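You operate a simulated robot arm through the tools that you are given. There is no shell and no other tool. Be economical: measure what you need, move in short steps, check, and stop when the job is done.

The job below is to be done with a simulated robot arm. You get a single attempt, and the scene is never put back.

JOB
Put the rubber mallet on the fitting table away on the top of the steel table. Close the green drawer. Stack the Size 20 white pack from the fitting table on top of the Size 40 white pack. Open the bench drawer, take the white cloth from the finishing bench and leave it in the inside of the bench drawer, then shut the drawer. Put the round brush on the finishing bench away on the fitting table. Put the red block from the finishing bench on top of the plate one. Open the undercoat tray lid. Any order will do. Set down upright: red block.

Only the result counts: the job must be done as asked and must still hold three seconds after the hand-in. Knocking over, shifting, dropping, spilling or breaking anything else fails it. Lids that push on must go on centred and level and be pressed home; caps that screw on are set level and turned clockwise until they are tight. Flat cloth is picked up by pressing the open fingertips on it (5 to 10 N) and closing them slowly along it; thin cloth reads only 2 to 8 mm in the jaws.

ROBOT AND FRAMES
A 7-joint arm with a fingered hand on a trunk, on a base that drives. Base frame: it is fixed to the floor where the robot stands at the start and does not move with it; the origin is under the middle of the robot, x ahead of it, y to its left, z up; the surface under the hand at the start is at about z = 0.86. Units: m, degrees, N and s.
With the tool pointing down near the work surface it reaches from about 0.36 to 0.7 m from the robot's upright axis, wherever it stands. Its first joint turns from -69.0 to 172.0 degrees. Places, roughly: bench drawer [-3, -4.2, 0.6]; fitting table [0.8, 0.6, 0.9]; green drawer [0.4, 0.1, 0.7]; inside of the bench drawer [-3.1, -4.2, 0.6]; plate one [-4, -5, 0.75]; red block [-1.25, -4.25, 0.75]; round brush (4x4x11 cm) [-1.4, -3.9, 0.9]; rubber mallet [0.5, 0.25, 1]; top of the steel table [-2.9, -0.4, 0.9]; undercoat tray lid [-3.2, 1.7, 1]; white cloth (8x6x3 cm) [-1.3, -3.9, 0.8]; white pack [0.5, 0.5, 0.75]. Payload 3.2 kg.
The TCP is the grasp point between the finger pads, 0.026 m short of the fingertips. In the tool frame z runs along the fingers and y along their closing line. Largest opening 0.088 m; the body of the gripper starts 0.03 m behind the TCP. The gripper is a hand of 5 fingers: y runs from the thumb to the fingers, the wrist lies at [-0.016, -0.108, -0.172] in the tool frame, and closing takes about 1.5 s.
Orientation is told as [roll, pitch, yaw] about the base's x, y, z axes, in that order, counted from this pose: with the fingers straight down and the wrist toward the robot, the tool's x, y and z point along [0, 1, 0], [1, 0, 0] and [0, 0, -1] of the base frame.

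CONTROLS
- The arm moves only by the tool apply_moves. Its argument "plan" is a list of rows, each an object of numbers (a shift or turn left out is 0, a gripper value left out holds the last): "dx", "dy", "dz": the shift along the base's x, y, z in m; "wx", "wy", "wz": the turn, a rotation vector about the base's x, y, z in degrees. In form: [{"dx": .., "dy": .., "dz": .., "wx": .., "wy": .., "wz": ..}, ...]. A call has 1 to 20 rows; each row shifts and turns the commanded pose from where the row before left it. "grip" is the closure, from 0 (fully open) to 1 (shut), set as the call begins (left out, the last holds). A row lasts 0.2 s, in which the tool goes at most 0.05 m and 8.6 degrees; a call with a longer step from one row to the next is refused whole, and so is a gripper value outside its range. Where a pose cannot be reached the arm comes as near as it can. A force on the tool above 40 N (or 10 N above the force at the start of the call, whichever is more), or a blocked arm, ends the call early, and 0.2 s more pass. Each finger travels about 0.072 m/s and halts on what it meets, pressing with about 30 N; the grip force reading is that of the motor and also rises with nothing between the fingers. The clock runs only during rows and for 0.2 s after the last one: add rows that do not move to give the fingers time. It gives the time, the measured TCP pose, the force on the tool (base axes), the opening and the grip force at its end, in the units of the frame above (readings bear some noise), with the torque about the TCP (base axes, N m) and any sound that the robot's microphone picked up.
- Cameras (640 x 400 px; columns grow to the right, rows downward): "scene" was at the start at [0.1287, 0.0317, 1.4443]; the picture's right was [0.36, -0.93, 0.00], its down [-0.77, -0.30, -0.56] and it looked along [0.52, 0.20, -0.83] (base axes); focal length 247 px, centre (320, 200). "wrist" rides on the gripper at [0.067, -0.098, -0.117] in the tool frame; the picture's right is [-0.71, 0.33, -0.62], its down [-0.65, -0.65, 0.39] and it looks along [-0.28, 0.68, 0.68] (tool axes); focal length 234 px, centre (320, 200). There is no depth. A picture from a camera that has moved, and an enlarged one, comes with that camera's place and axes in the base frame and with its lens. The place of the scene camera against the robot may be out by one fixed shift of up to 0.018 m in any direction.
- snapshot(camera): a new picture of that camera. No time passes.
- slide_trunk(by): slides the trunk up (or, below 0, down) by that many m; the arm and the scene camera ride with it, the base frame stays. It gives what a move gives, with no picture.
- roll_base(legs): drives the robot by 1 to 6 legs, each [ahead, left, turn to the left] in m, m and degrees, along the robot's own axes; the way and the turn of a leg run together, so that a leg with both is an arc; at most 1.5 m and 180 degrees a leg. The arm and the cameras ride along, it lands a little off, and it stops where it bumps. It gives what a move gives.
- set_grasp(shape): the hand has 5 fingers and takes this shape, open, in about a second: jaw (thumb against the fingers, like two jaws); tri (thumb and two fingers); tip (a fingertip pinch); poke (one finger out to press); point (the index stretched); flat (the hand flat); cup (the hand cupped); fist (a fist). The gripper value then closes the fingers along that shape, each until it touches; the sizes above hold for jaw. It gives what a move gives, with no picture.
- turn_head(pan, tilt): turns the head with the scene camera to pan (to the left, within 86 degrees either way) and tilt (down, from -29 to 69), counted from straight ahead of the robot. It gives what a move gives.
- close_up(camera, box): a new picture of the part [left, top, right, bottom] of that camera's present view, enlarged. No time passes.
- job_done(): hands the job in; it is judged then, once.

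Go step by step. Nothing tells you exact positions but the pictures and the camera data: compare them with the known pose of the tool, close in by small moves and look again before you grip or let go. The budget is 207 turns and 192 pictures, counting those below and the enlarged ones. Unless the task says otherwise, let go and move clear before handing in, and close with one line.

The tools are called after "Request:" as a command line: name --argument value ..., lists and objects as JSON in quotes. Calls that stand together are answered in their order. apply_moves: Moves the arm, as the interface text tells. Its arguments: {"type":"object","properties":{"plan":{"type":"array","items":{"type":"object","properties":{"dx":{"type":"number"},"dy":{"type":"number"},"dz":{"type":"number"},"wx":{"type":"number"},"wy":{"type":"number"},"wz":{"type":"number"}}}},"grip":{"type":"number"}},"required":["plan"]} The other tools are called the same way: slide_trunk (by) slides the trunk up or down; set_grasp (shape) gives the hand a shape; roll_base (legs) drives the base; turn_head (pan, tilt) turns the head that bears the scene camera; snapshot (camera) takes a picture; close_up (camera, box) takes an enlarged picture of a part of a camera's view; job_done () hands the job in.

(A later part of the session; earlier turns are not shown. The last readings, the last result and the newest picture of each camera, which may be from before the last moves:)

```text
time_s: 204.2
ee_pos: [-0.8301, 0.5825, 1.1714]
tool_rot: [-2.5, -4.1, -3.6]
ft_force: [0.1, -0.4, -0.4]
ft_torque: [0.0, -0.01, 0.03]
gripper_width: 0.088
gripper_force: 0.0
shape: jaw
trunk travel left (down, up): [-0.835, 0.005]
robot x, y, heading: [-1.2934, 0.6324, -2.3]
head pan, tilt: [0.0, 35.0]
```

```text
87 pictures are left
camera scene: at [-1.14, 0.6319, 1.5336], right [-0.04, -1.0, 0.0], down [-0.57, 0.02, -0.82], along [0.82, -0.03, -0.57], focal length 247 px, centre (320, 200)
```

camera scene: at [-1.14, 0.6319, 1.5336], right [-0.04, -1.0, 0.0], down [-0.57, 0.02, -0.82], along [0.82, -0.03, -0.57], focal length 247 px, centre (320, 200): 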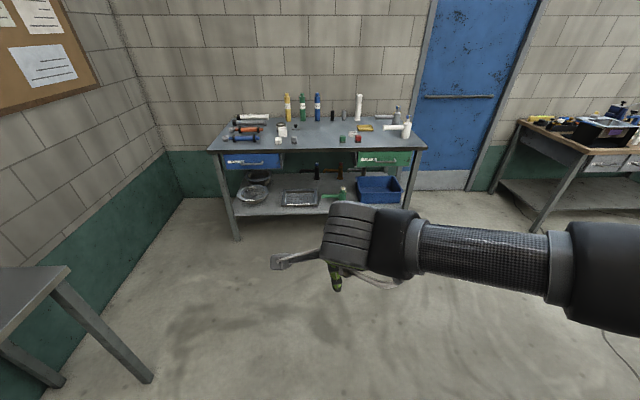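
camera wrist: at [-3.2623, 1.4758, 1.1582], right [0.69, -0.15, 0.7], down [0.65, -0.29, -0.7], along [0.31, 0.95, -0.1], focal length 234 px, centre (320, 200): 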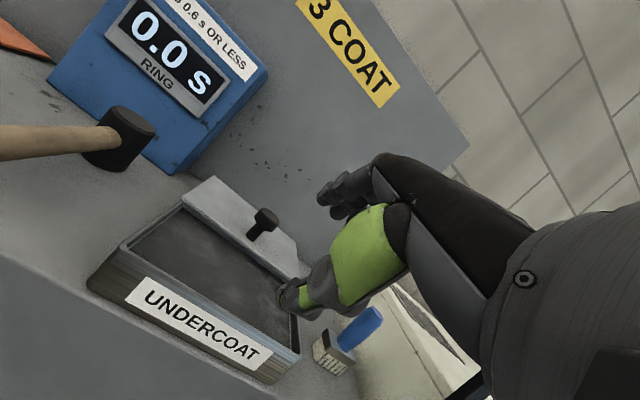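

Now toward the finishing bench to the south.

Request:
roll_base --legs '[[0.65, 0, 0], [0, 0, -87.7], [1.4, 0, 0], [0.7, 0, 0]]'

Request:
turn_head --pan -25 --tilt 15

Request:
snapshot --camera "scene"

```text
time_s: 221.4
ee_pos: [-0.5798, -1.9337, 1.1707]
tool_rot: [-2.5, -4.1, -88.5]
ft_force: [0.7, 0.1, 0.4]
ft_torque: [0.01, -0.01, 0.0]
gripper_width: 0.0878
gripper_force: 0.1
shape: jaw
trunk travel left (down, up): [-0.835, 0.005]
robot x, y, heading: [-0.5686, -1.4713, -87.3]
head pan, tilt: [0.0, 35.0]
```

```text
time_s: 222.3
ee_pos: [-0.5806, -1.9338, 1.1722]
tool_rot: [-2.6, -4.1, -88.5]
ft_force: [-0.1, 0.1, 0.3]
ft_torque: [-0.03, 0.02, -0.01]
gripper_width: 0.0879
gripper_force: 0.0
shape: jaw
trunk travel left (down, up): [-0.835, 0.005]
robot x, y, heading: [-0.57, -1.472, -87.5]
head pan, tilt: [-25.0, 15.0]
```

```text
86 pictures are left
camera scene: at [-0.5919, -1.6023, 1.5655], right [-0.93, 0.38, 0.0], down [0.1, 0.24, -0.97], along [-0.37, -0.89, -0.26], focal length 247 px, centre (320, 200)
```

scene: 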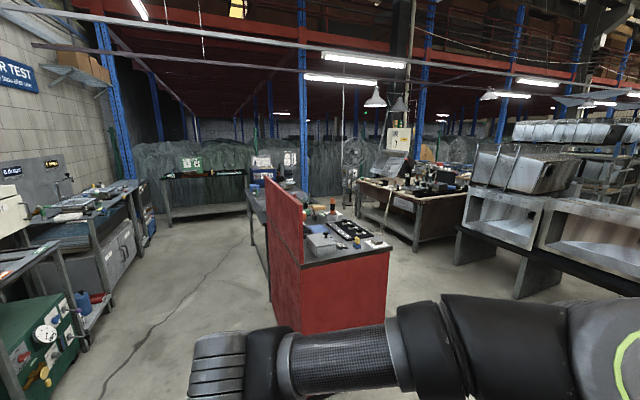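

The red-ended bench (x −0.95…−1.6, from y −2.8 back) must be the finishing bench, and the brown bench beyond at x≈−3 the drawer bench. I drive to its west side.

Request:
roll_base --legs '[[0, -1.45, -2.5], [1.3, 0, 0]]'

Request:
turn_head --pan 35 --tilt 25

Request:
snapshot --camera "scene"

Request:
turn_head --pan -25 --tilt 25

Request:
snapshot --camera "scene"

```text
time_s: 235.8
ee_pos: [-2.0833, -3.2749, 1.1721]
tool_rot: [-2.6, -4.1, -91.3]
ft_force: [0.3, -0.5, -0.4]
ft_torque: [0.02, 0.02, -0.02]
gripper_width: 0.0879
gripper_force: 0.0
shape: jaw
trunk travel left (down, up): [-0.835, 0.005]
robot x, y, heading: [-2.0525, -2.8121, -89.6]
head pan, tilt: [-25.0, 15.0]
```

```text
time_s: 237.1
ee_pos: [-2.083, -3.2732, 1.1722]
tool_rot: [-2.5, -4.1, -91.2]
ft_force: [0.0, -0.4, 0.3]
ft_torque: [-0.01, -0.02, 0.02]
gripper_width: 0.0876
gripper_force: 0.0
shape: jaw
trunk travel left (down, up): [-0.835, 0.005]
robot x, y, heading: [-2.0527, -2.8098, -89.8]
head pan, tilt: [35.0, 25.0]
```

```text
85 pictures are left
camera scene: at [-1.9885, -2.9314, 1.5494], right [-0.82, -0.57, 0.0], down [-0.24, 0.35, -0.91], along [0.52, -0.74, -0.42], focal length 247 px, centre (320, 200)
```

scene: 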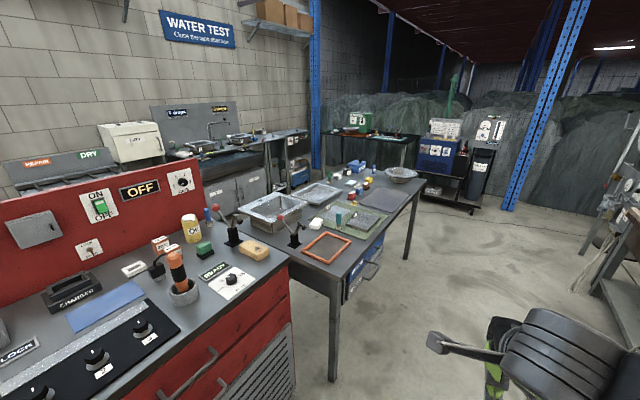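

```text
time_s: 238.4
ee_pos: [-2.0844, -3.2731, 1.172]
tool_rot: [-2.5, -4.1, -91.1]
ft_force: [-0.8, 0.4, 1.3]
ft_torque: [-0.03, 0.0, -0.02]
gripper_width: 0.0881
gripper_force: 0.0
shape: jaw
trunk travel left (down, up): [-0.835, 0.005]
robot x, y, heading: [-2.0567, -2.8161, -89.6]
head pan, tilt: [-25.0, 25.0]
```

```text
84 pictures are left
camera scene: at [-2.0801, -2.9396, 1.5493], right [-0.91, 0.42, 0.0], down [0.18, 0.38, -0.91], along [-0.38, -0.82, -0.42], focal length 247 px, centre (320, 200)
```

scene: 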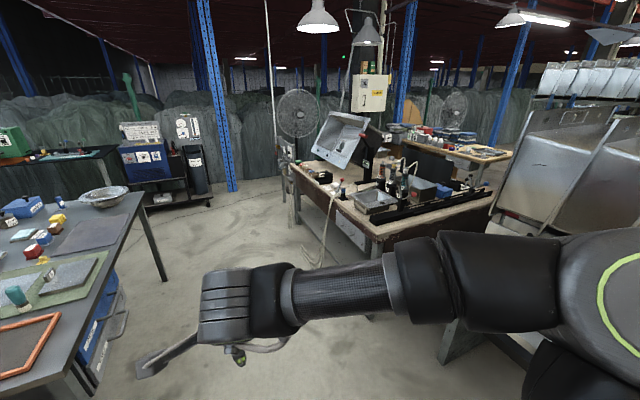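

The grey table beyond the red cabinet is the finishing bench (west edge x≈−1.55). I drive alongside and face it.

Request:
roll_base --legs '[[1.2, 0, 0], [0, 0, 90]]'

Request:
turn_head --pan 0 --tilt 45

Request:
snapshot --camera "scene"

Request:
snapshot --camera "wrist"

```text
time_s: 248.3
ee_pos: [-1.6016, -4.0352, 1.1725]
tool_rot: [-2.5, -4.1, -1.4]
ft_force: [0.1, -0.3, 0.7]
ft_torque: [-0.06, 0.01, 0.0]
gripper_width: 0.088
gripper_force: 0.0
shape: jaw
trunk travel left (down, up): [-0.835, 0.005]
robot x, y, heading: [-2.0638, -4.0042, -0.1]
head pan, tilt: [-25.0, 25.0]
```

```text
time_s: 249.2
ee_pos: [-1.6023, -4.0344, 1.1721]
tool_rot: [-2.6, -4.1, -1.3]
ft_force: [0.1, -0.8, -0.3]
ft_torque: [0.03, -0.02, -0.03]
gripper_width: 0.0878
gripper_force: 0.1
shape: jaw
trunk travel left (down, up): [-0.835, 0.005]
robot x, y, heading: [-2.0625, -4.0058, -0.3]
head pan, tilt: [0.0, 45.0]
```

```text
83 pictures are left
camera scene: at [-1.9193, -3.9976, 1.5188], right [0.0, -1.0, 0.0], down [-0.71, 0.0, -0.71], along [0.71, 0.0, -0.71], focal length 247 px, centre (320, 200)
```

scene: 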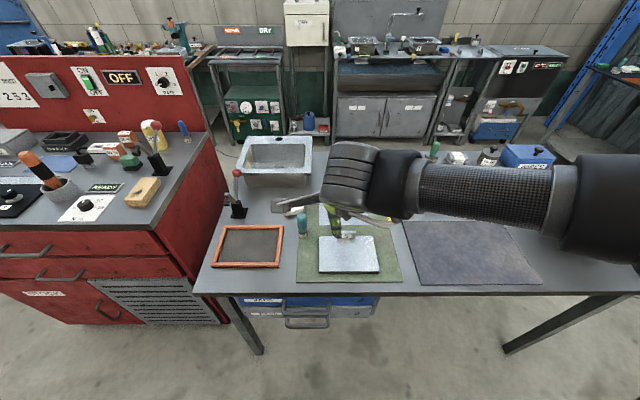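

```text
82 pictures are left
camera wrist: at [-1.7043, -3.9613, 1.2779], right [0.27, -0.69, 0.68], down [-0.64, -0.65, -0.41], along [0.72, -0.33, -0.61], focal length 234 px, centre (320, 200)
```

wrist: 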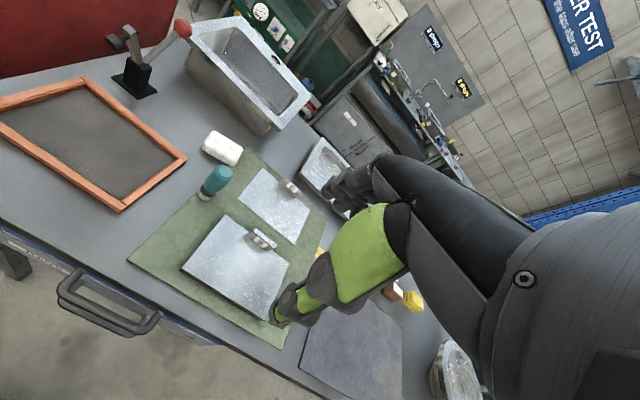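

Request:
close_up --camera "wrist" --box '[160, 110, 340, 250]'

Request:
close_up --camera "wrist" --box '[300, 220, 520, 400]'

Request:
close_up --camera "scene" --box '[390, 120, 590, 240]'

```text
2.86 times, centred on (250, 180) of wrist
camera zoom: at [-1.7043, -3.9613, 1.2779], right [0.27, -0.69, 0.68], down [-0.64, -0.65, -0.41], along [0.72, -0.33, -0.61], focal length 669 px, centre (520, 257)
```

zoom: 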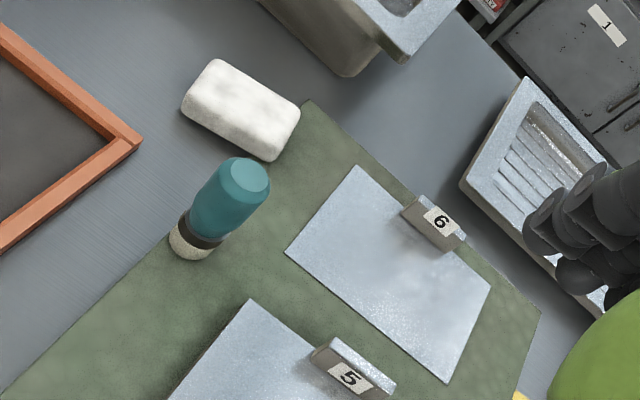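

```text
2.22 times, centred on (410, 310) of wrist
camera zoom: at [-1.7043, -3.9613, 1.2779], right [0.27, -0.69, 0.68], down [-0.64, -0.65, -0.41], along [0.72, -0.33, -0.61], focal length 520 px, centre (120, -44)
```

zoom: 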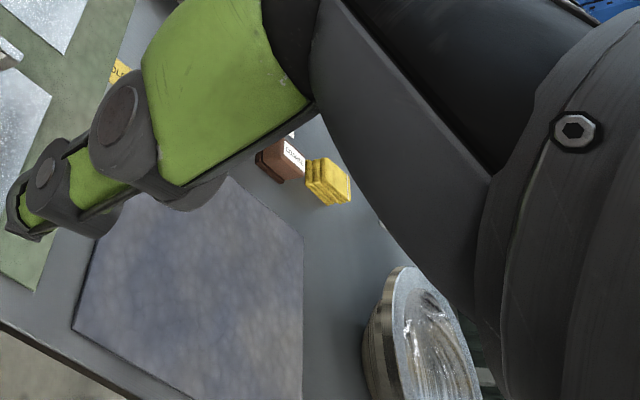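

```text
3.20 times, centred on (490, 180) of scene
camera zoom: at [-1.9193, -3.9976, 1.5188], right [0.0, -1.0, 0.0], down [-0.71, 0.0, -0.71], along [0.71, 0.0, -0.71], focal length 790 px, centre (-224, 264)
```

zoom: 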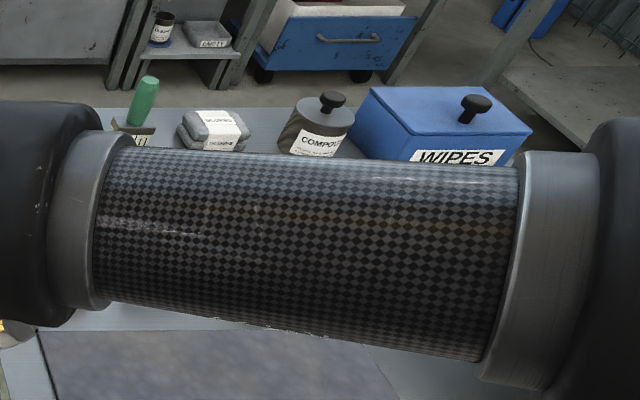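

The teal brush and the folded white cloth are here. First I'll open the bench drawer; I turn around to look at the brown bench.

Request:
roll_base --legs '[[0, 0, 180]]'

Request:
turn_head --pan 10 --tilt 35

Request:
snapshot --camera "scene"

```text
time_s: 257.0
ee_pos: [-2.5251, -3.9801, 1.1718]
tool_rot: [-2.5, -4.0, 179.7]
ft_force: [1.0, 0.5, -0.5]
ft_torque: [0.02, -0.01, 0.02]
gripper_width: 0.0879
gripper_force: 0.1
shape: jaw
trunk travel left (down, up): [-0.835, 0.005]
robot x, y, heading: [-2.0645, -4.0039, -179.0]
head pan, tilt: [0.0, 45.0]
```

```text
time_s: 257.7
ee_pos: [-2.5252, -3.9795, 1.1721]
tool_rot: [-2.4, -4.1, 179.7]
ft_force: [0.1, 0.1, -0.2]
ft_torque: [0.03, -0.02, 0.01]
gripper_width: 0.0877
gripper_force: 0.0
shape: jaw
trunk travel left (down, up): [-0.835, 0.005]
robot x, y, heading: [-2.0643, -4.0046, -178.9]
head pan, tilt: [10.0, 35.0]
```

```text
78 pictures are left
camera scene: at [-2.1871, -4.0144, 1.5335], right [-0.19, 0.98, 0.0], down [0.56, 0.11, -0.82], along [-0.8, -0.16, -0.57], focal length 247 px, centre (320, 200)
```

scene: 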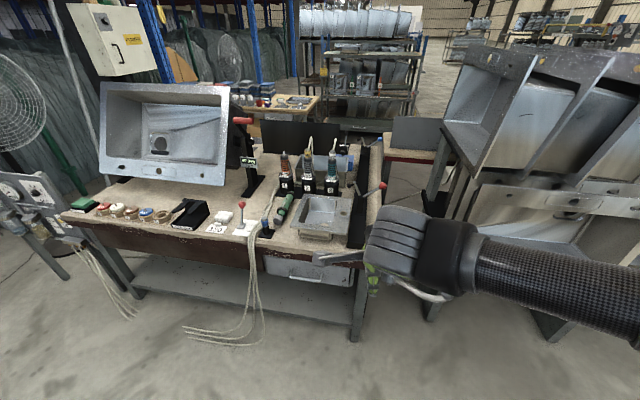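

Request:
close_up --camera "scene" --box '[230, 180, 390, 300]'

Request:
close_up --camera "scene" --box '[180, 60, 400, 180]'

```text
3.33 times, centred on (310, 240) of scene
camera zoom: at [-2.1871, -4.0144, 1.5335], right [-0.19, 0.98, 0.0], down [0.56, 0.11, -0.82], along [-0.8, -0.16, -0.57], focal length 823 px, centre (353, 67)
```

zoom: 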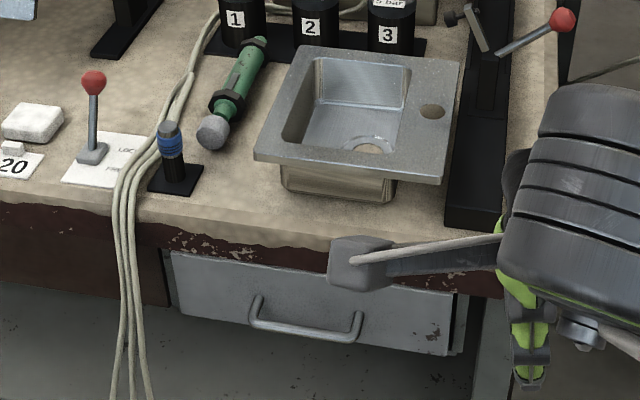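

```text
2.91 times, centred on (290, 120) of scene
camera zoom: at [-2.1871, -4.0144, 1.5335], right [-0.19, 0.98, 0.0], down [0.56, 0.11, -0.82], along [-0.8, -0.16, -0.57], focal length 718 px, centre (407, 433)
```

zoom: 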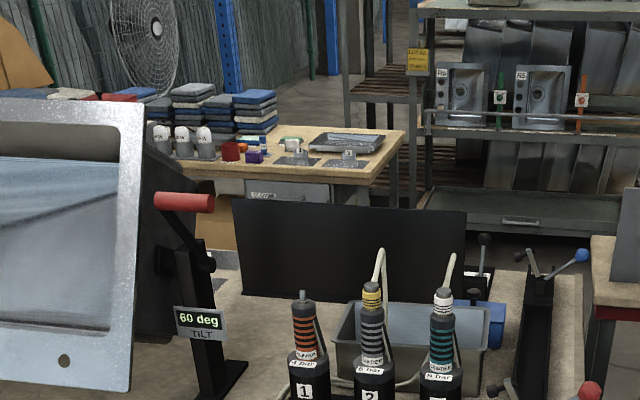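

The grey drawer's bar handle is at about (−2.83, −4.20, 0.65). I align with it, lower the trunk and pitch the hand forward to grip the bar.

Request:
roll_base --legs '[[0, 0.2, -1]]'

Request:
slide_trunk --by -0.4

Request:
apply_moves --plan '[{"wy": 8}, {"wy": 8}, {"wy": 8}, {"wy": 8}, {"wy": 8}, {"wy": 8}, {"wy": 8}, {"wy": 8}, {"wy": 8}, {"wy": 8}, {}]'

Request:
snapshot --camera "scene"

Request:
snapshot --camera "wrist"

```text
time_s: 259.3
ee_pos: [-2.5221, -4.1692, 1.1714]
tool_rot: [-2.4, -4.1, 178.7]
ft_force: [-0.7, 1.4, -0.3]
ft_torque: [0.04, 0.0, 0.0]
gripper_width: 0.0878
gripper_force: 0.1
shape: jaw
trunk travel left (down, up): [-0.835, 0.005]
robot x, y, heading: [-2.0582, -4.2028, 179.8]
head pan, tilt: [10.0, 35.0]
```

```text
time_s: 263.1
ee_pos: [-2.5231, -4.1702, 0.7719]
tool_rot: [-2.5, -4.1, 178.6]
ft_force: [-0.3, 0.1, 0.7]
ft_torque: [-0.01, 0.01, 0.05]
gripper_width: 0.088
gripper_force: 0.0
shape: jaw
trunk travel left (down, up): [-0.435, 0.405]
robot x, y, heading: [-2.0648, -4.2025, 179.8]
head pan, tilt: [10.0, 35.0]
```

```text
time_s: 265.6
ee_pos: [-2.5324, -4.1608, 0.7769]
tool_rot: [32.1, -82.8, 143.0]
ft_force: [0.8, 0.3, -0.7]
ft_torque: [0.03, 0.0, 0.0]
gripper_width: 0.0878
gripper_force: 0.1
shape: jaw
out of reach, approached as far as the arm can: row 6
trunk travel left (down, up): [-0.435, 0.405]
robot x, y, heading: [-2.0622, -4.2018, 179.8]
head pan, tilt: [10.0, 35.0]
```

```text
75 pictures are left
camera scene: at [-2.1862, -4.2106, 1.1335], right [-0.17, 0.99, 0.0], down [0.57, 0.1, -0.82], along [-0.81, -0.14, -0.57], focal length 247 px, centre (320, 200)
```

scene: 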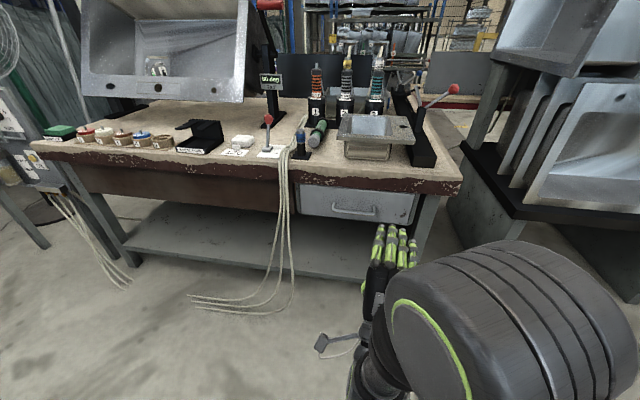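

```text
74 pictures are left
camera wrist: at [-2.4106, -4.2436, 0.6958], right [0.64, 0.68, 0.35], down [-0.27, 0.63, -0.73], along [-0.72, 0.38, 0.58], focal length 234 px, centre (320, 200)
```

wrist: 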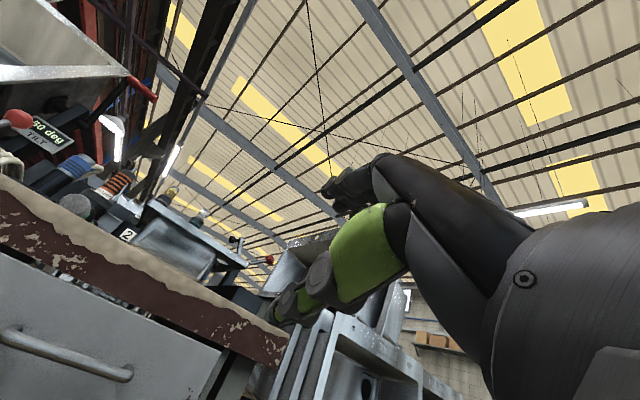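

The hand points forward, fingers over thumb. The handle is at about (−2.85, −4.205, 0.62). I bring the hand to that height and look again.

Request:
apply_moves --plan '[{"dy": -0.015, "dz": -0.04}, {"dy": -0.015, "dz": -0.04}, {"dy": -0.014, "dz": -0.04}, {"dz": -0.035}, {}]'

Request:
roll_base --legs '[[0.15, 0, 0]]'

Request:
turn_head --pan -5 --tilt 45

Request:
snapshot --camera "scene"

Request:
snapshot --camera "wrist"

```text
time_s: 266.8
ee_pos: [-2.5904, -4.2156, 0.6552]
tool_rot: [9.7, -83.8, 167.7]
ft_force: [0.3, 0.1, 0.2]
ft_torque: [0.01, 0.02, 0.01]
gripper_width: 0.088
gripper_force: 0.0
shape: jaw
out of reach, approached as far as the arm can: row 1, 2, 3, 4
trunk travel left (down, up): [-0.435, 0.405]
robot x, y, heading: [-2.0643, -4.2026, 179.9]
head pan, tilt: [10.0, 35.0]
```

```text
time_s: 268.1
ee_pos: [-2.738, -4.2168, 0.6544]
tool_rot: [10.2, -83.6, 167.3]
ft_force: [-0.3, -1.2, -0.1]
ft_torque: [0.02, 0.0, -0.05]
gripper_width: 0.0875
gripper_force: 0.0
shape: jaw
trunk travel left (down, up): [-0.435, 0.405]
robot x, y, heading: [-2.2107, -4.2005, 180.0]
head pan, tilt: [10.0, 35.0]
```

```text
time_s: 268.9
ee_pos: [-2.7386, -4.2162, 0.6554]
tool_rot: [10.3, -83.6, 167.1]
ft_force: [0.0, 0.0, -0.9]
ft_torque: [0.04, 0.03, -0.02]
gripper_width: 0.0879
gripper_force: 0.0
shape: jaw
trunk travel left (down, up): [-0.435, 0.405]
robot x, y, heading: [-2.2118, -4.2015, 179.9]
head pan, tilt: [-5.0, 45.0]
```

```text
73 pictures are left
camera scene: at [-2.3287, -4.1881, 1.1188], right [0.09, 1.0, 0.0], down [0.7, -0.06, -0.71], along [-0.7, 0.06, -0.71], focal length 247 px, centre (320, 200)
```

scene: 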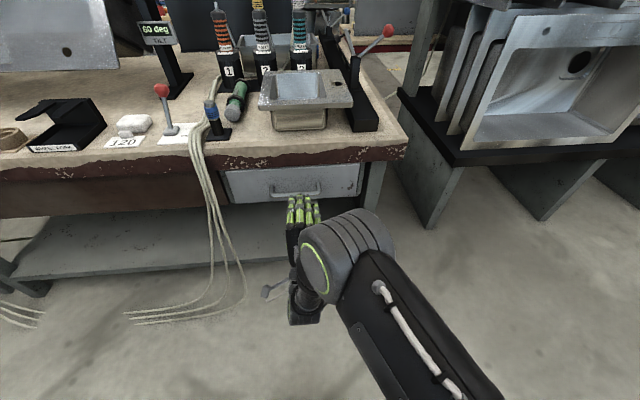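

```text
72 pictures are left
camera wrist: at [-2.6145, -4.2913, 0.5717], right [0.62, 0.69, 0.38], down [-0.29, 0.65, -0.7], along [-0.73, 0.33, 0.6], focal length 234 px, centre (320, 200)
```

wrist: 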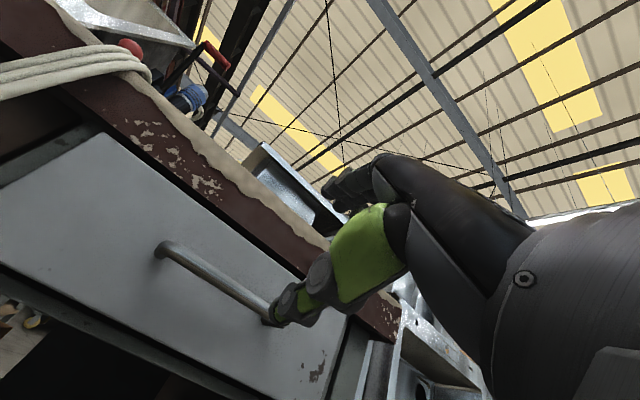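

The handle centre is about y −4.22, z 0.612. I lower the trunk 4 cm and drive forward so the bar goes between fingers and thumb.

Request:
slide_trunk --by -0.042

Request:
roll_base --legs '[[0.08, 0, 0]]'

Request:
snapshot --camera "wrist"

Request:
close_up --camera "scene" --box '[200, 120, 400, 280]'

```text
time_s: 269.7
ee_pos: [-2.739, -4.2171, 0.614]
tool_rot: [10.2, -83.7, 167.1]
ft_force: [-0.2, 0.1, 0.2]
ft_torque: [-0.06, 0.0, 0.02]
gripper_width: 0.0881
gripper_force: 0.2
shape: jaw
trunk travel left (down, up): [-0.393, 0.447]
robot x, y, heading: [-2.2103, -4.201, 179.9]
head pan, tilt: [-5.0, 45.0]
```

```text
time_s: 270.8
ee_pos: [-2.8192, -4.2154, 0.6135]
tool_rot: [10.2, -83.8, 167.1]
ft_force: [-1.4, 0.6, -0.2]
ft_torque: [-0.01, -0.02, 0.0]
gripper_width: 0.0874
gripper_force: 0.1
shape: jaw
trunk travel left (down, up): [-0.393, 0.447]
robot x, y, heading: [-2.2903, -4.2005, 179.7]
head pan, tilt: [-5.0, 45.0]
```

```text
71 pictures are left
camera wrist: at [-2.6937, -4.2907, 0.5295], right [0.62, 0.69, 0.38], down [-0.29, 0.65, -0.7], along [-0.73, 0.33, 0.6], focal length 234 px, centre (320, 200)
```

wrist: 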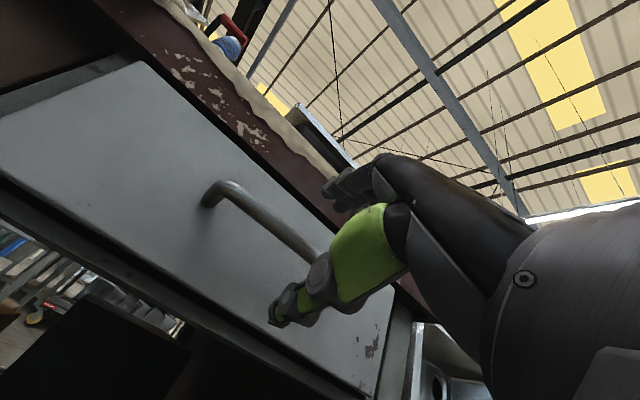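

```text
2.50 times, centred on (300, 200) of scene
camera zoom: at [-2.4081, -4.1877, 1.0767], right [0.09, 1.0, 0.0], down [0.7, -0.06, -0.71], along [-0.7, 0.06, -0.71], focal length 617 px, centre (370, 200)
```

zoom: 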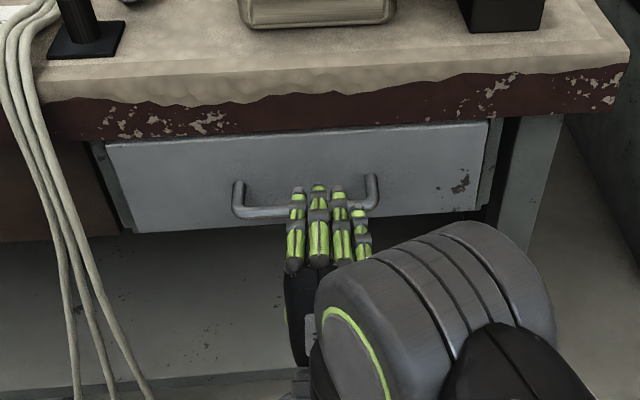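

Request:
roll_base --legs '[[0.04, 0, 0]]'

Request:
snapshot --camera "wrist"

Request:
close_up --camera "scene" --box '[220, 120, 400, 280]'

```text
time_s: 271.7
ee_pos: [-2.8601, -4.2152, 0.6136]
tool_rot: [10.3, -83.7, 167.1]
ft_force: [0.3, 0.2, 0.7]
ft_torque: [0.0, 0.02, 0.0]
gripper_width: 0.0879
gripper_force: 0.1
shape: jaw
trunk travel left (down, up): [-0.393, 0.447]
robot x, y, heading: [-2.3295, -4.2037, 179.7]
head pan, tilt: [-5.0, 45.0]
```

```text
69 pictures are left
camera wrist: at [-2.7343, -4.2905, 0.5295], right [0.62, 0.69, 0.38], down [-0.28, 0.65, -0.7], along [-0.73, 0.33, 0.6], focal length 234 px, centre (320, 200)
```

wrist: 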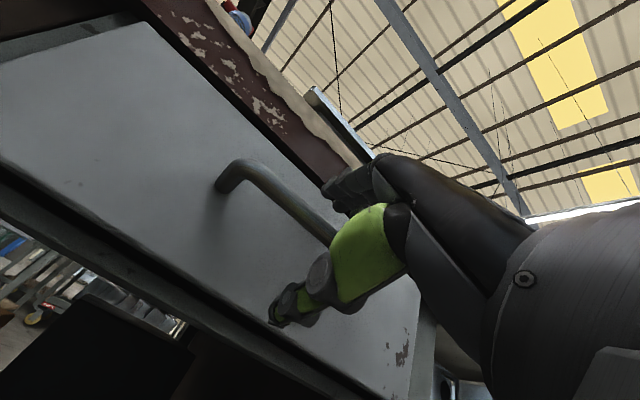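

```text
2.50 times, centred on (310, 200) of scene
camera zoom: at [-2.4487, -4.1875, 1.0767], right [0.09, 1.0, 0.0], down [0.7, -0.06, -0.71], along [-0.7, 0.06, -0.71], focal length 617 px, centre (345, 200)
```

zoom: 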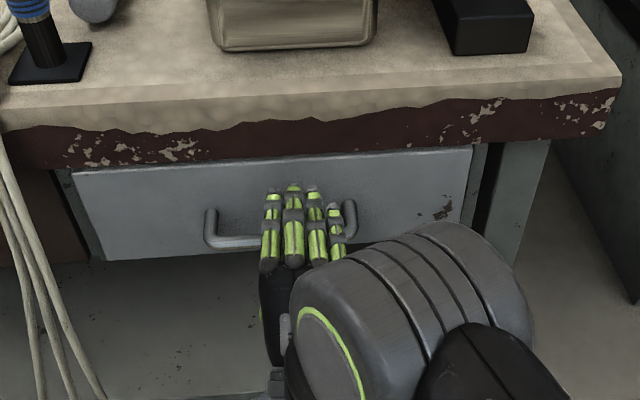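

The bar triangulates to x≈−2.889, z≈0.625. A little more forward and up, then close.

Request:
slide_trunk --by 0.008

Request:
roll_base --legs '[[0.022, 0, 0]]'

Request:
apply_moves --plan '[{}, {}, {}, {}, {}, {}, {}, {}]' --grip 0.95

Request:
snapshot --camera "wrist"

```text
time_s: 272.2
ee_pos: [-2.8595, -4.2153, 0.621]
tool_rot: [10.3, -83.7, 167.1]
ft_force: [-0.2, -0.5, 0.0]
ft_torque: [0.0, -0.01, -0.06]
gripper_width: 0.0881
gripper_force: 0.1
shape: jaw
trunk travel left (down, up): [-0.401, 0.439]
robot x, y, heading: [-2.3302, -4.2016, 179.6]
head pan, tilt: [-5.0, 45.0]
```

```text
time_s: 273.2
ee_pos: [-2.8749, -4.2163, 0.6204]
tool_rot: [10.4, -83.7, 167.2]
ft_force: [7.4, 1.4, -1.1]
ft_torque: [-0.04, 0.34, -0.08]
gripper_width: 0.0881
gripper_force: 0.0
shape: jaw
trunk travel left (down, up): [-0.401, 0.439]
robot x, y, heading: [-2.3521, -4.2003, 179.7]
head pan, tilt: [-5.0, 45.0]
stopped in leg 1: the force on the tool passed its limit at 46 N (the readings are from after the stop); the commanded pose is now the measured one
```

```text
time_s: 275.0
ee_pos: [-2.8764, -4.2174, 0.6191]
tool_rot: [9.8, -83.6, 167.6]
ft_force: [-0.3, -1.1, -0.5]
ft_torque: [0.0, -0.01, -0.02]
gripper_width: 0.0047
gripper_force: 0.0
shape: jaw
trunk travel left (down, up): [-0.401, 0.439]
robot x, y, heading: [-2.3526, -4.1981, 179.6]
head pan, tilt: [-5.0, 45.0]
```

```text
67 pictures are left
camera wrist: at [-2.7511, -4.2915, 0.5354], right [0.61, 0.69, 0.38], down [-0.29, 0.65, -0.7], along [-0.73, 0.32, 0.6], focal length 234 px, centre (320, 200)
```

wrist: 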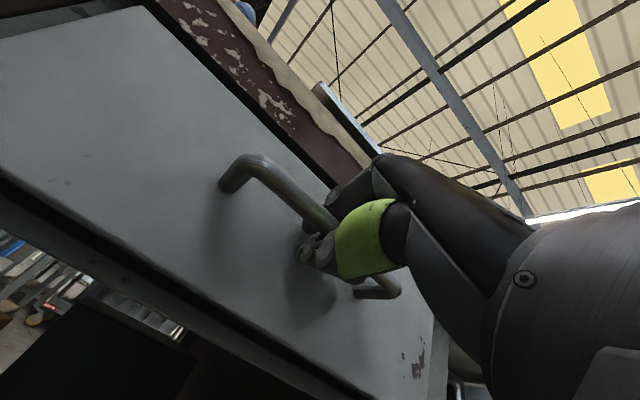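

The fingers closed beyond the bar (width 5 mm), so the bar seems hooked inside the hand. I pull gently and see.

Request:
roll_base --legs '[[-0.06, 0, 0]]'

Request:
snapshot --camera "wrist"

Request:
close_up --camera "scene" --box '[220, 120, 400, 280]'

```text
time_s: 276.0
ee_pos: [-2.8148, -4.2178, 0.6195]
tool_rot: [10.0, -83.7, 167.6]
ft_force: [-0.1, -0.2, 0.4]
ft_torque: [-0.04, 0.0, -0.02]
gripper_width: 0.0049
gripper_force: 0.0
shape: jaw
trunk travel left (down, up): [-0.401, 0.439]
robot x, y, heading: [-2.289, -4.1984, 180.0]
head pan, tilt: [-5.0, 45.0]
```

```text
66 pictures are left
camera wrist: at [-2.6909, -4.2918, 0.5357], right [0.61, 0.69, 0.38], down [-0.29, 0.65, -0.7], along [-0.73, 0.32, 0.6], focal length 234 px, centre (320, 200)
```

wrist: 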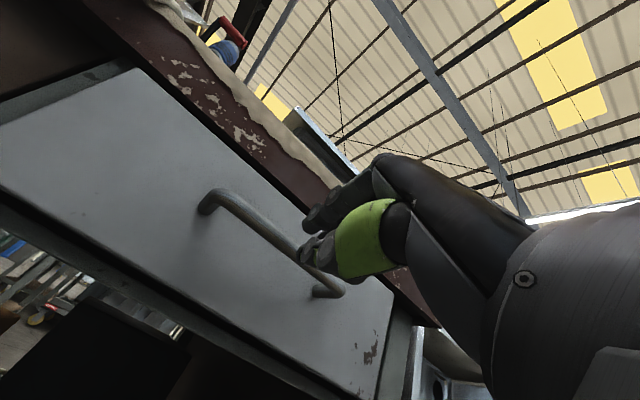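

```text
2.50 times, centred on (310, 200) of scene
camera zoom: at [-2.4094, -4.1876, 1.0848], right [0.09, 1.0, 0.0], down [0.7, -0.06, -0.71], along [-0.7, 0.06, -0.71], focal length 617 px, centre (345, 200)
```

zoom: 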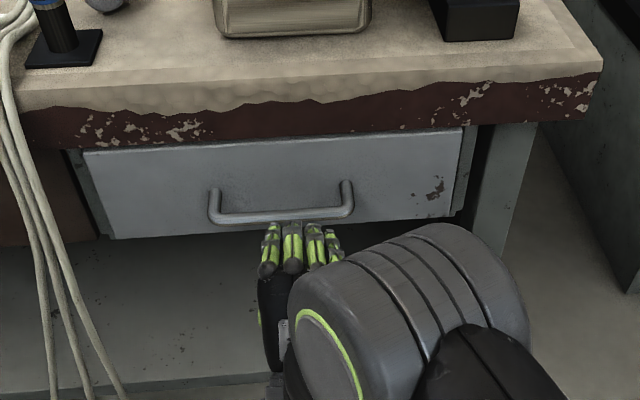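

The hand slipped off; the bar is probably at x≈−2.85, z≈0.612, too deep in the palm on my first try. I reopen, set the height and advance so the bar sits at the pads.

Request:
roll_base --legs '[[-0.03, 0, 0]]'

Request:
slide_trunk --by -0.006

Request:
apply_moves --plan '[{}, {}, {}, {}, {}, {}, {}, {}]' --grip 0.0

Request:
roll_base --legs '[[0.065, 0, 0]]'

Request:
close_up --camera "wrist" --box '[180, 120, 440, 330]'

```text
time_s: 276.8
ee_pos: [-2.7863, -4.2179, 0.6188]
tool_rot: [10.0, -83.6, 167.6]
ft_force: [0.6, 0.2, 0.0]
ft_torque: [0.02, 0.01, -0.01]
gripper_width: 0.0044
gripper_force: 0.0
shape: jaw
trunk travel left (down, up): [-0.401, 0.439]
robot x, y, heading: [-2.2639, -4.2018, 179.8]
head pan, tilt: [-5.0, 45.0]
```

```text
time_s: 277.4
ee_pos: [-2.7856, -4.2163, 0.613]
tool_rot: [10.2, -83.6, 167.5]
ft_force: [-0.3, -0.4, -0.2]
ft_torque: [-0.01, 0.01, 0.01]
gripper_width: 0.0045
gripper_force: 0.0
shape: jaw
trunk travel left (down, up): [-0.395, 0.445]
robot x, y, heading: [-2.2622, -4.2018, 179.9]
head pan, tilt: [-5.0, 45.0]
```

```text
time_s: 279.1
ee_pos: [-2.7856, -4.2172, 0.6127]
tool_rot: [10.0, -83.5, 167.6]
ft_force: [0.7, -0.4, -0.3]
ft_torque: [0.03, -0.03, 0.0]
gripper_width: 0.0878
gripper_force: 0.0
shape: jaw
trunk travel left (down, up): [-0.395, 0.445]
robot x, y, heading: [-2.2615, -4.2004, 179.9]
head pan, tilt: [-5.0, 45.0]
```

```text
time_s: 280.1
ee_pos: [-2.8526, -4.2161, 0.6129]
tool_rot: [10.0, -83.6, 167.5]
ft_force: [-1.0, 0.4, 0.3]
ft_torque: [0.03, -0.01, -0.02]
gripper_width: 0.0879
gripper_force: 0.1
shape: jaw
trunk travel left (down, up): [-0.395, 0.445]
robot x, y, heading: [-2.3262, -4.2, 179.8]
head pan, tilt: [-5.0, 45.0]
```

```text
1.90 times, centred on (310, 225) of wrist
camera zoom: at [-2.728, -4.2911, 0.5293], right [0.62, 0.69, 0.38], down [-0.29, 0.65, -0.7], along [-0.73, 0.32, 0.6], focal length 446 px, centre (339, 152)
```

zoom: 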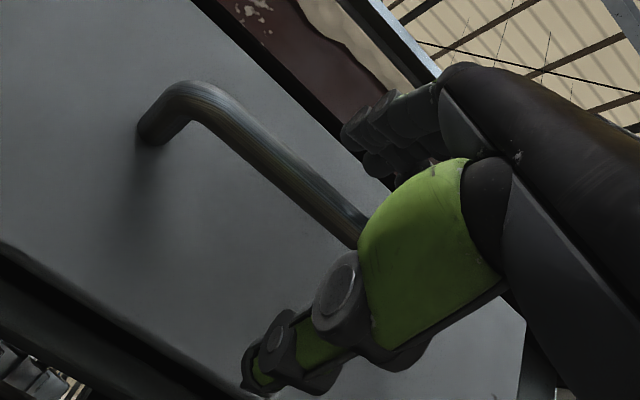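

The bar now runs right through the grasp point. Closing.

Request:
apply_moves --plan '[{}, {}, {}, {}, {}, {}, {}, {}, {}]' --grip 1.0

Request:
close_up --camera "wrist" --box '[180, 120, 440, 330]'

```text
time_s: 282.1
ee_pos: [-2.8533, -4.2168, 0.6135]
tool_rot: [10.0, -83.5, 167.4]
ft_force: [-3.4, 0.1, 0.7]
ft_torque: [0.21, 0.01, -0.12]
gripper_width: 0.0073
gripper_force: 30.1
shape: jaw
trunk travel left (down, up): [-0.395, 0.445]
robot x, y, heading: [-2.3267, -4.1989, 179.4]
head pan, tilt: [-5.0, 45.0]
```

```text
1.90 times, centred on (310, 225) of wrist
camera zoom: at [-2.7279, -4.291, 0.5294], right [0.62, 0.69, 0.38], down [-0.29, 0.65, -0.7], along [-0.73, 0.32, 0.6], focal length 446 px, centre (339, 152)
```

zoom: 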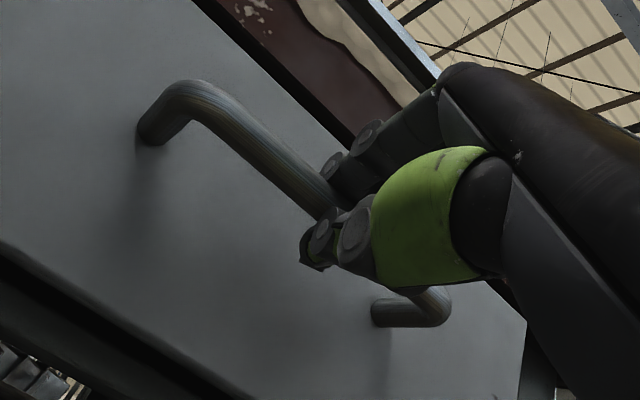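

Gripped with force (30 N, 7 mm). I pull by backing the base.

Request:
roll_base --legs '[[-0.08, 0, 0]]'

Request:
snapshot --camera "scene"

```text
time_s: 283.2
ee_pos: [-2.7742, -4.2166, 0.6125]
tool_rot: [10.2, -83.6, 167.3]
ft_force: [-0.2, 6.7, -1.0]
ft_torque: [0.19, 0.03, -0.24]
gripper_width: 0.0077
gripper_force: 29.7
shape: jaw
trunk travel left (down, up): [-0.395, 0.445]
robot x, y, heading: [-2.2488, -4.201, 179.9]
head pan, tilt: [-5.0, 45.0]
```

```text
62 pictures are left
camera scene: at [-2.3674, -4.1871, 1.0787], right [0.09, 1.0, 0.0], down [0.7, -0.06, -0.71], along [-0.7, 0.06, -0.71], focal length 247 px, centre (320, 200)
```

scene: 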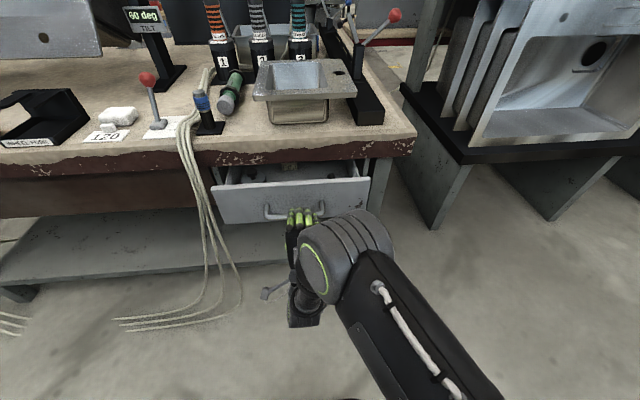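

It's opening. I keep pulling.

Request:
roll_base --legs '[[-0.17, 0, 0]]'

Request:
snapshot --camera "scene"

```text
time_s: 284.7
ee_pos: [-2.6031, -4.2162, 0.614]
tool_rot: [10.2, -83.7, 167.3]
ft_force: [-1.4, 9.5, -1.2]
ft_torque: [0.15, 0.02, -0.25]
gripper_width: 0.0078
gripper_force: 30.2
shape: jaw
trunk travel left (down, up): [-0.395, 0.445]
robot x, y, heading: [-2.0776, -4.2018, 180.1]
head pan, tilt: [-5.0, 45.0]
```

```text
61 pictures are left
camera scene: at [-2.1967, -4.1871, 1.0787], right [0.09, 1.0, 0.0], down [0.7, -0.06, -0.71], along [-0.7, 0.06, -0.71], focal length 247 px, centre (320, 200)
```

scene: 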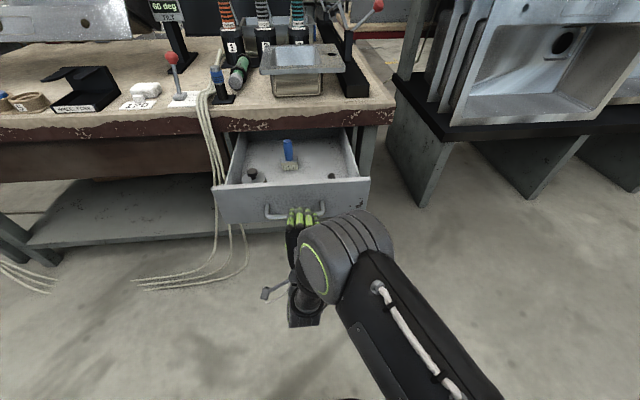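

The drawer is open 0.25 m; it holds a few items with free space in front. I release the bar and back off to look inside.

Request:
apply_moves --plan '[{}, {}, {}, {}, {}, {}, {}, {}]' --grip 0.0

Request:
roll_base --legs '[[-0.2, 0, 0]]'

Request:
slide_trunk --by 0.4

Request:
close_up --camera "scene" --box '[200, 60, 420, 220]'

```text
time_s: 286.5
ee_pos: [-2.6031, -4.2168, 0.6136]
tool_rot: [9.7, -83.6, 167.8]
ft_force: [0.3, -0.7, -0.5]
ft_torque: [-0.02, -0.02, -0.01]
gripper_width: 0.0881
gripper_force: 0.1
shape: jaw
trunk travel left (down, up): [-0.395, 0.445]
robot x, y, heading: [-2.0795, -4.2028, 179.7]
head pan, tilt: [-5.0, 45.0]
```

```text
time_s: 288.1
ee_pos: [-2.4002, -4.218, 0.6139]
tool_rot: [9.7, -83.8, 167.7]
ft_force: [0.4, -0.7, 0.6]
ft_torque: [-0.02, 0.0, 0.0]
gripper_width: 0.0876
gripper_force: 0.1
shape: jaw
trunk travel left (down, up): [-0.395, 0.445]
robot x, y, heading: [-1.873, -4.204, 179.9]
head pan, tilt: [-5.0, 45.0]
```

```text
time_s: 291.9
ee_pos: [-2.4002, -4.2182, 1.0132]
tool_rot: [9.7, -83.6, 167.8]
ft_force: [0.0, -0.8, 0.3]
ft_torque: [0.0, 0.01, 0.02]
gripper_width: 0.0883
gripper_force: 0.1
shape: jaw
trunk travel left (down, up): [-0.795, 0.045]
robot x, y, heading: [-1.8754, -4.1977, 179.8]
head pan, tilt: [-5.0, 45.0]
```

```text
2.50 times, centred on (310, 140) of scene
camera zoom: at [-1.9937, -4.1887, 1.4787], right [0.09, 1.0, 0.0], down [0.7, -0.06, -0.71], along [-0.7, 0.06, -0.71], focal length 617 px, centre (345, 350)
```

zoom: 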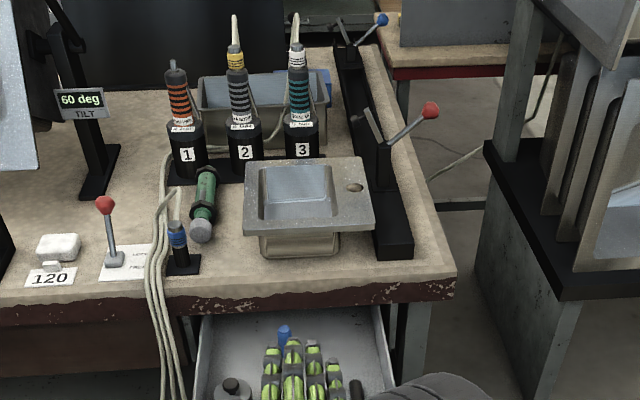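

Now the cloth: I bring the hand back to pointing down, turn around and drive to the finishing bench.

Request:
apply_moves --plan '[{"dx": 0.01, "dz": 0.015, "wy": -8}, {"dx": 0.01, "dz": 0.015, "wy": -8}, {"dx": 0.01, "dz": 0.015, "wy": -8}, {"dx": 0.01, "dz": 0.015, "wy": -8}, {"dx": 0.01, "dz": 0.015, "wy": -8}, {"dx": 0.01, "wy": -8}, {"wy": -8}, {"wy": -8}, {"wy": -8}, {"wy": -8}, {"wy": -4}, {}]'

Request:
roll_base --legs '[[0.1, 0, 0], [0, 0, 180], [0, 0.28, 0]]'

Request:
snapshot --camera "wrist"

```text
time_s: 294.5
ee_pos: [-2.3404, -4.2176, 1.0883]
tool_rot: [-2.5, 0.3, 178.7]
ft_force: [-0.3, 0.7, 0.0]
ft_torque: [-0.01, -0.03, 0.0]
gripper_width: 0.088
gripper_force: 0.1
shape: jaw
trunk travel left (down, up): [-0.795, 0.045]
robot x, y, heading: [-1.8757, -4.2018, 179.8]
head pan, tilt: [-5.0, 45.0]
```

```text
time_s: 304.6
ee_pos: [-1.5101, -3.9022, 1.0886]
tool_rot: [-2.4, 0.2, -1.4]
ft_force: [-0.1, 0.2, -0.5]
ft_torque: [0.02, 0.01, 0.0]
gripper_width: 0.0879
gripper_force: 0.0
shape: jaw
trunk travel left (down, up): [-0.795, 0.045]
robot x, y, heading: [-1.9767, -3.9188, 0.2]
head pan, tilt: [-5.0, 45.0]
```

```text
59 pictures are left
camera wrist: at [-1.6039, -3.8289, 1.2021], right [0.32, -0.69, 0.65], down [-0.67, -0.65, -0.36], along [0.67, -0.32, -0.67], focal length 234 px, centre (320, 200)
```

wrist: 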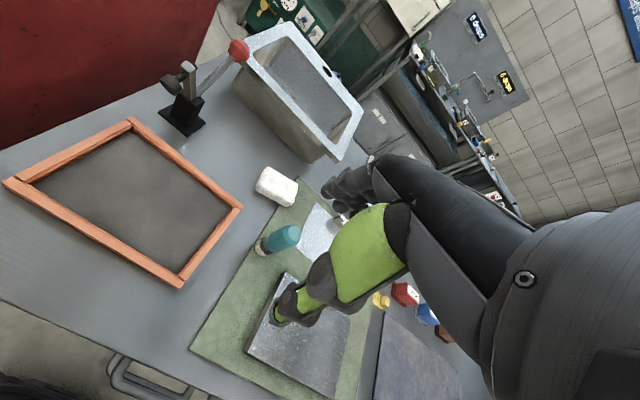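

The cloth is at about (−1.285, −3.904), top z≈0.827 (table ≈0.797), turned ≈18°; the brush stands at (−1.39, −3.955). I move closer and over the cloth, staying clear of the brush.

Request:
roll_base --legs '[[0.1, 0, 0]]'

Request:
apply_moves --plan '[{"dx": 0.03, "dy": 0.003, "wz": 4, "wx": 2}, {"dx": 0.03, "dy": 0.003, "wz": 4}, {"dx": 0.03, "dy": 0.002, "wz": 4}, {"dx": 0.031, "dy": 0.002}, {"dz": -0.04}, {"dz": -0.04}, {"dz": -0.04}, {}]'

Request:
snapshot --camera "wrist"

Request:
close_up --camera "scene" --box '[200, 80, 420, 260]'

```text
time_s: 305.8
ee_pos: [-1.4114, -3.9017, 1.0889]
tool_rot: [-2.4, 0.2, -1.5]
ft_force: [1.0, 0.2, -0.4]
ft_torque: [-0.02, 0.0, 0.0]
gripper_width: 0.088
gripper_force: 0.1
shape: jaw
trunk travel left (down, up): [-0.795, 0.045]
robot x, y, heading: [-1.8729, -3.9187, 0.0]
head pan, tilt: [-5.0, 45.0]
```

```text
time_s: 307.6
ee_pos: [-1.2887, -3.8935, 0.9698]
tool_rot: [-0.4, 0.1, 10.5]
ft_force: [-0.4, 0.3, -0.2]
ft_torque: [-0.04, 0.01, 0.02]
gripper_width: 0.0879
gripper_force: 0.0
shape: jaw
trunk travel left (down, up): [-0.795, 0.045]
robot x, y, heading: [-1.8727, -3.9181, -0.2]
head pan, tilt: [-5.0, 45.0]
```

```text
58 pictures are left
camera wrist: at [-1.3954, -3.845, 1.0854], right [0.46, -0.63, 0.63], down [-0.52, -0.76, -0.38], along [0.72, -0.15, -0.68], focal length 234 px, centre (320, 200)
```

wrist: 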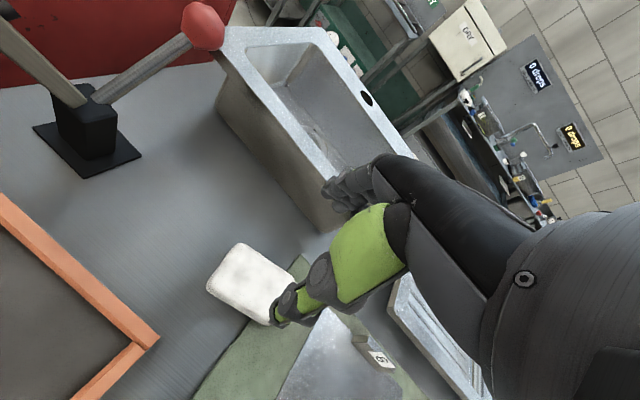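

```text
2.22 times, centred on (310, 170) of scene
camera zoom: at [-1.7327, -3.9191, 1.4788], right [-0.09, -1.0, 0.0], down [-0.7, 0.06, -0.71], along [0.7, -0.06, -0.71], focal length 549 px, centre (342, 267)
```

zoom: 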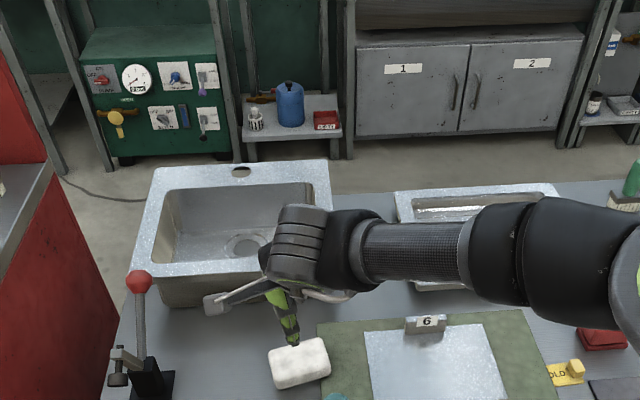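

Well placed; descending onto the cloth.

Request:
apply_moves --plan '[{"dz": -0.04}, {"dz": -0.04}, {"dz": -0.03}, {"dz": -0.02}, {"dz": -0.007}, {}]'

Request:
close_up --camera "wrist" --box '[160, 160, 420, 380]'

Request:
close_up --camera "scene" --box '[220, 130, 400, 260]'

```text
time_s: 308.9
ee_pos: [-1.2825, -3.8906, 0.8444]
tool_rot: [0.0, -1.2, 10.6]
ft_force: [-5.0, 0.3, 13.8]
ft_torque: [-0.08, -0.4, -0.02]
gripper_width: 0.0872
gripper_force: 0.0
shape: jaw
trunk travel left (down, up): [-0.795, 0.045]
robot x, y, heading: [-1.879, -3.9177, -0.1]
head pan, tilt: [-5.0, 45.0]
stopped in row 6: the force on the tool passed its limit at 42 N (the readings are from after the stop); the commanded pose is now the measured one
```

```text
1.82 times, centred on (290, 270) of wrist
camera zoom: at [-1.3911, -3.8433, 0.9584], right [0.44, -0.64, 0.63], down [-0.52, -0.76, -0.4], along [0.73, -0.15, -0.66], focal length 426 px, centre (374, 73)
```

zoom: 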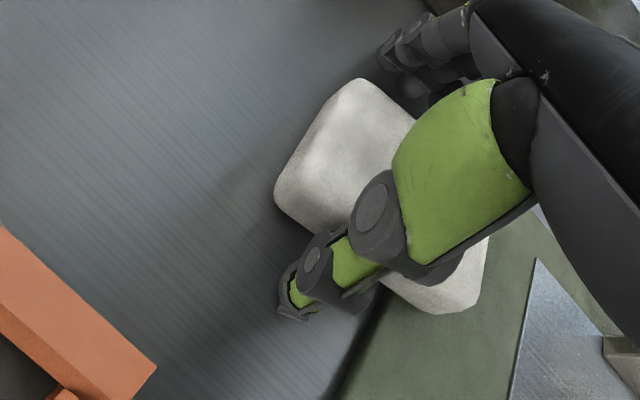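

```text
3.08 times, centred on (310, 195) of scene
camera zoom: at [-1.735, -3.9197, 1.4789], right [-0.09, -1.0, 0.0], down [-0.7, 0.06, -0.71], along [0.71, -0.06, -0.71], focal length 760 px, centre (351, 215)
```

zoom: 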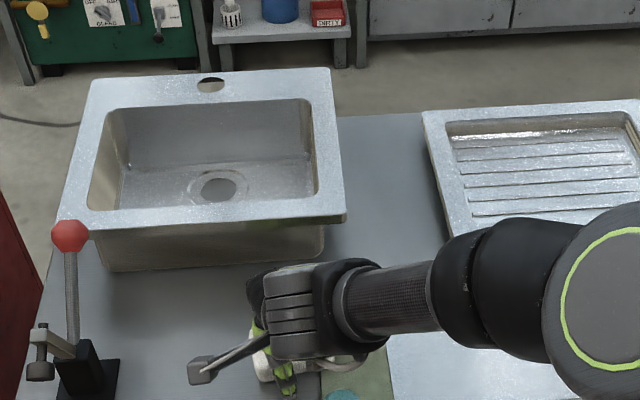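

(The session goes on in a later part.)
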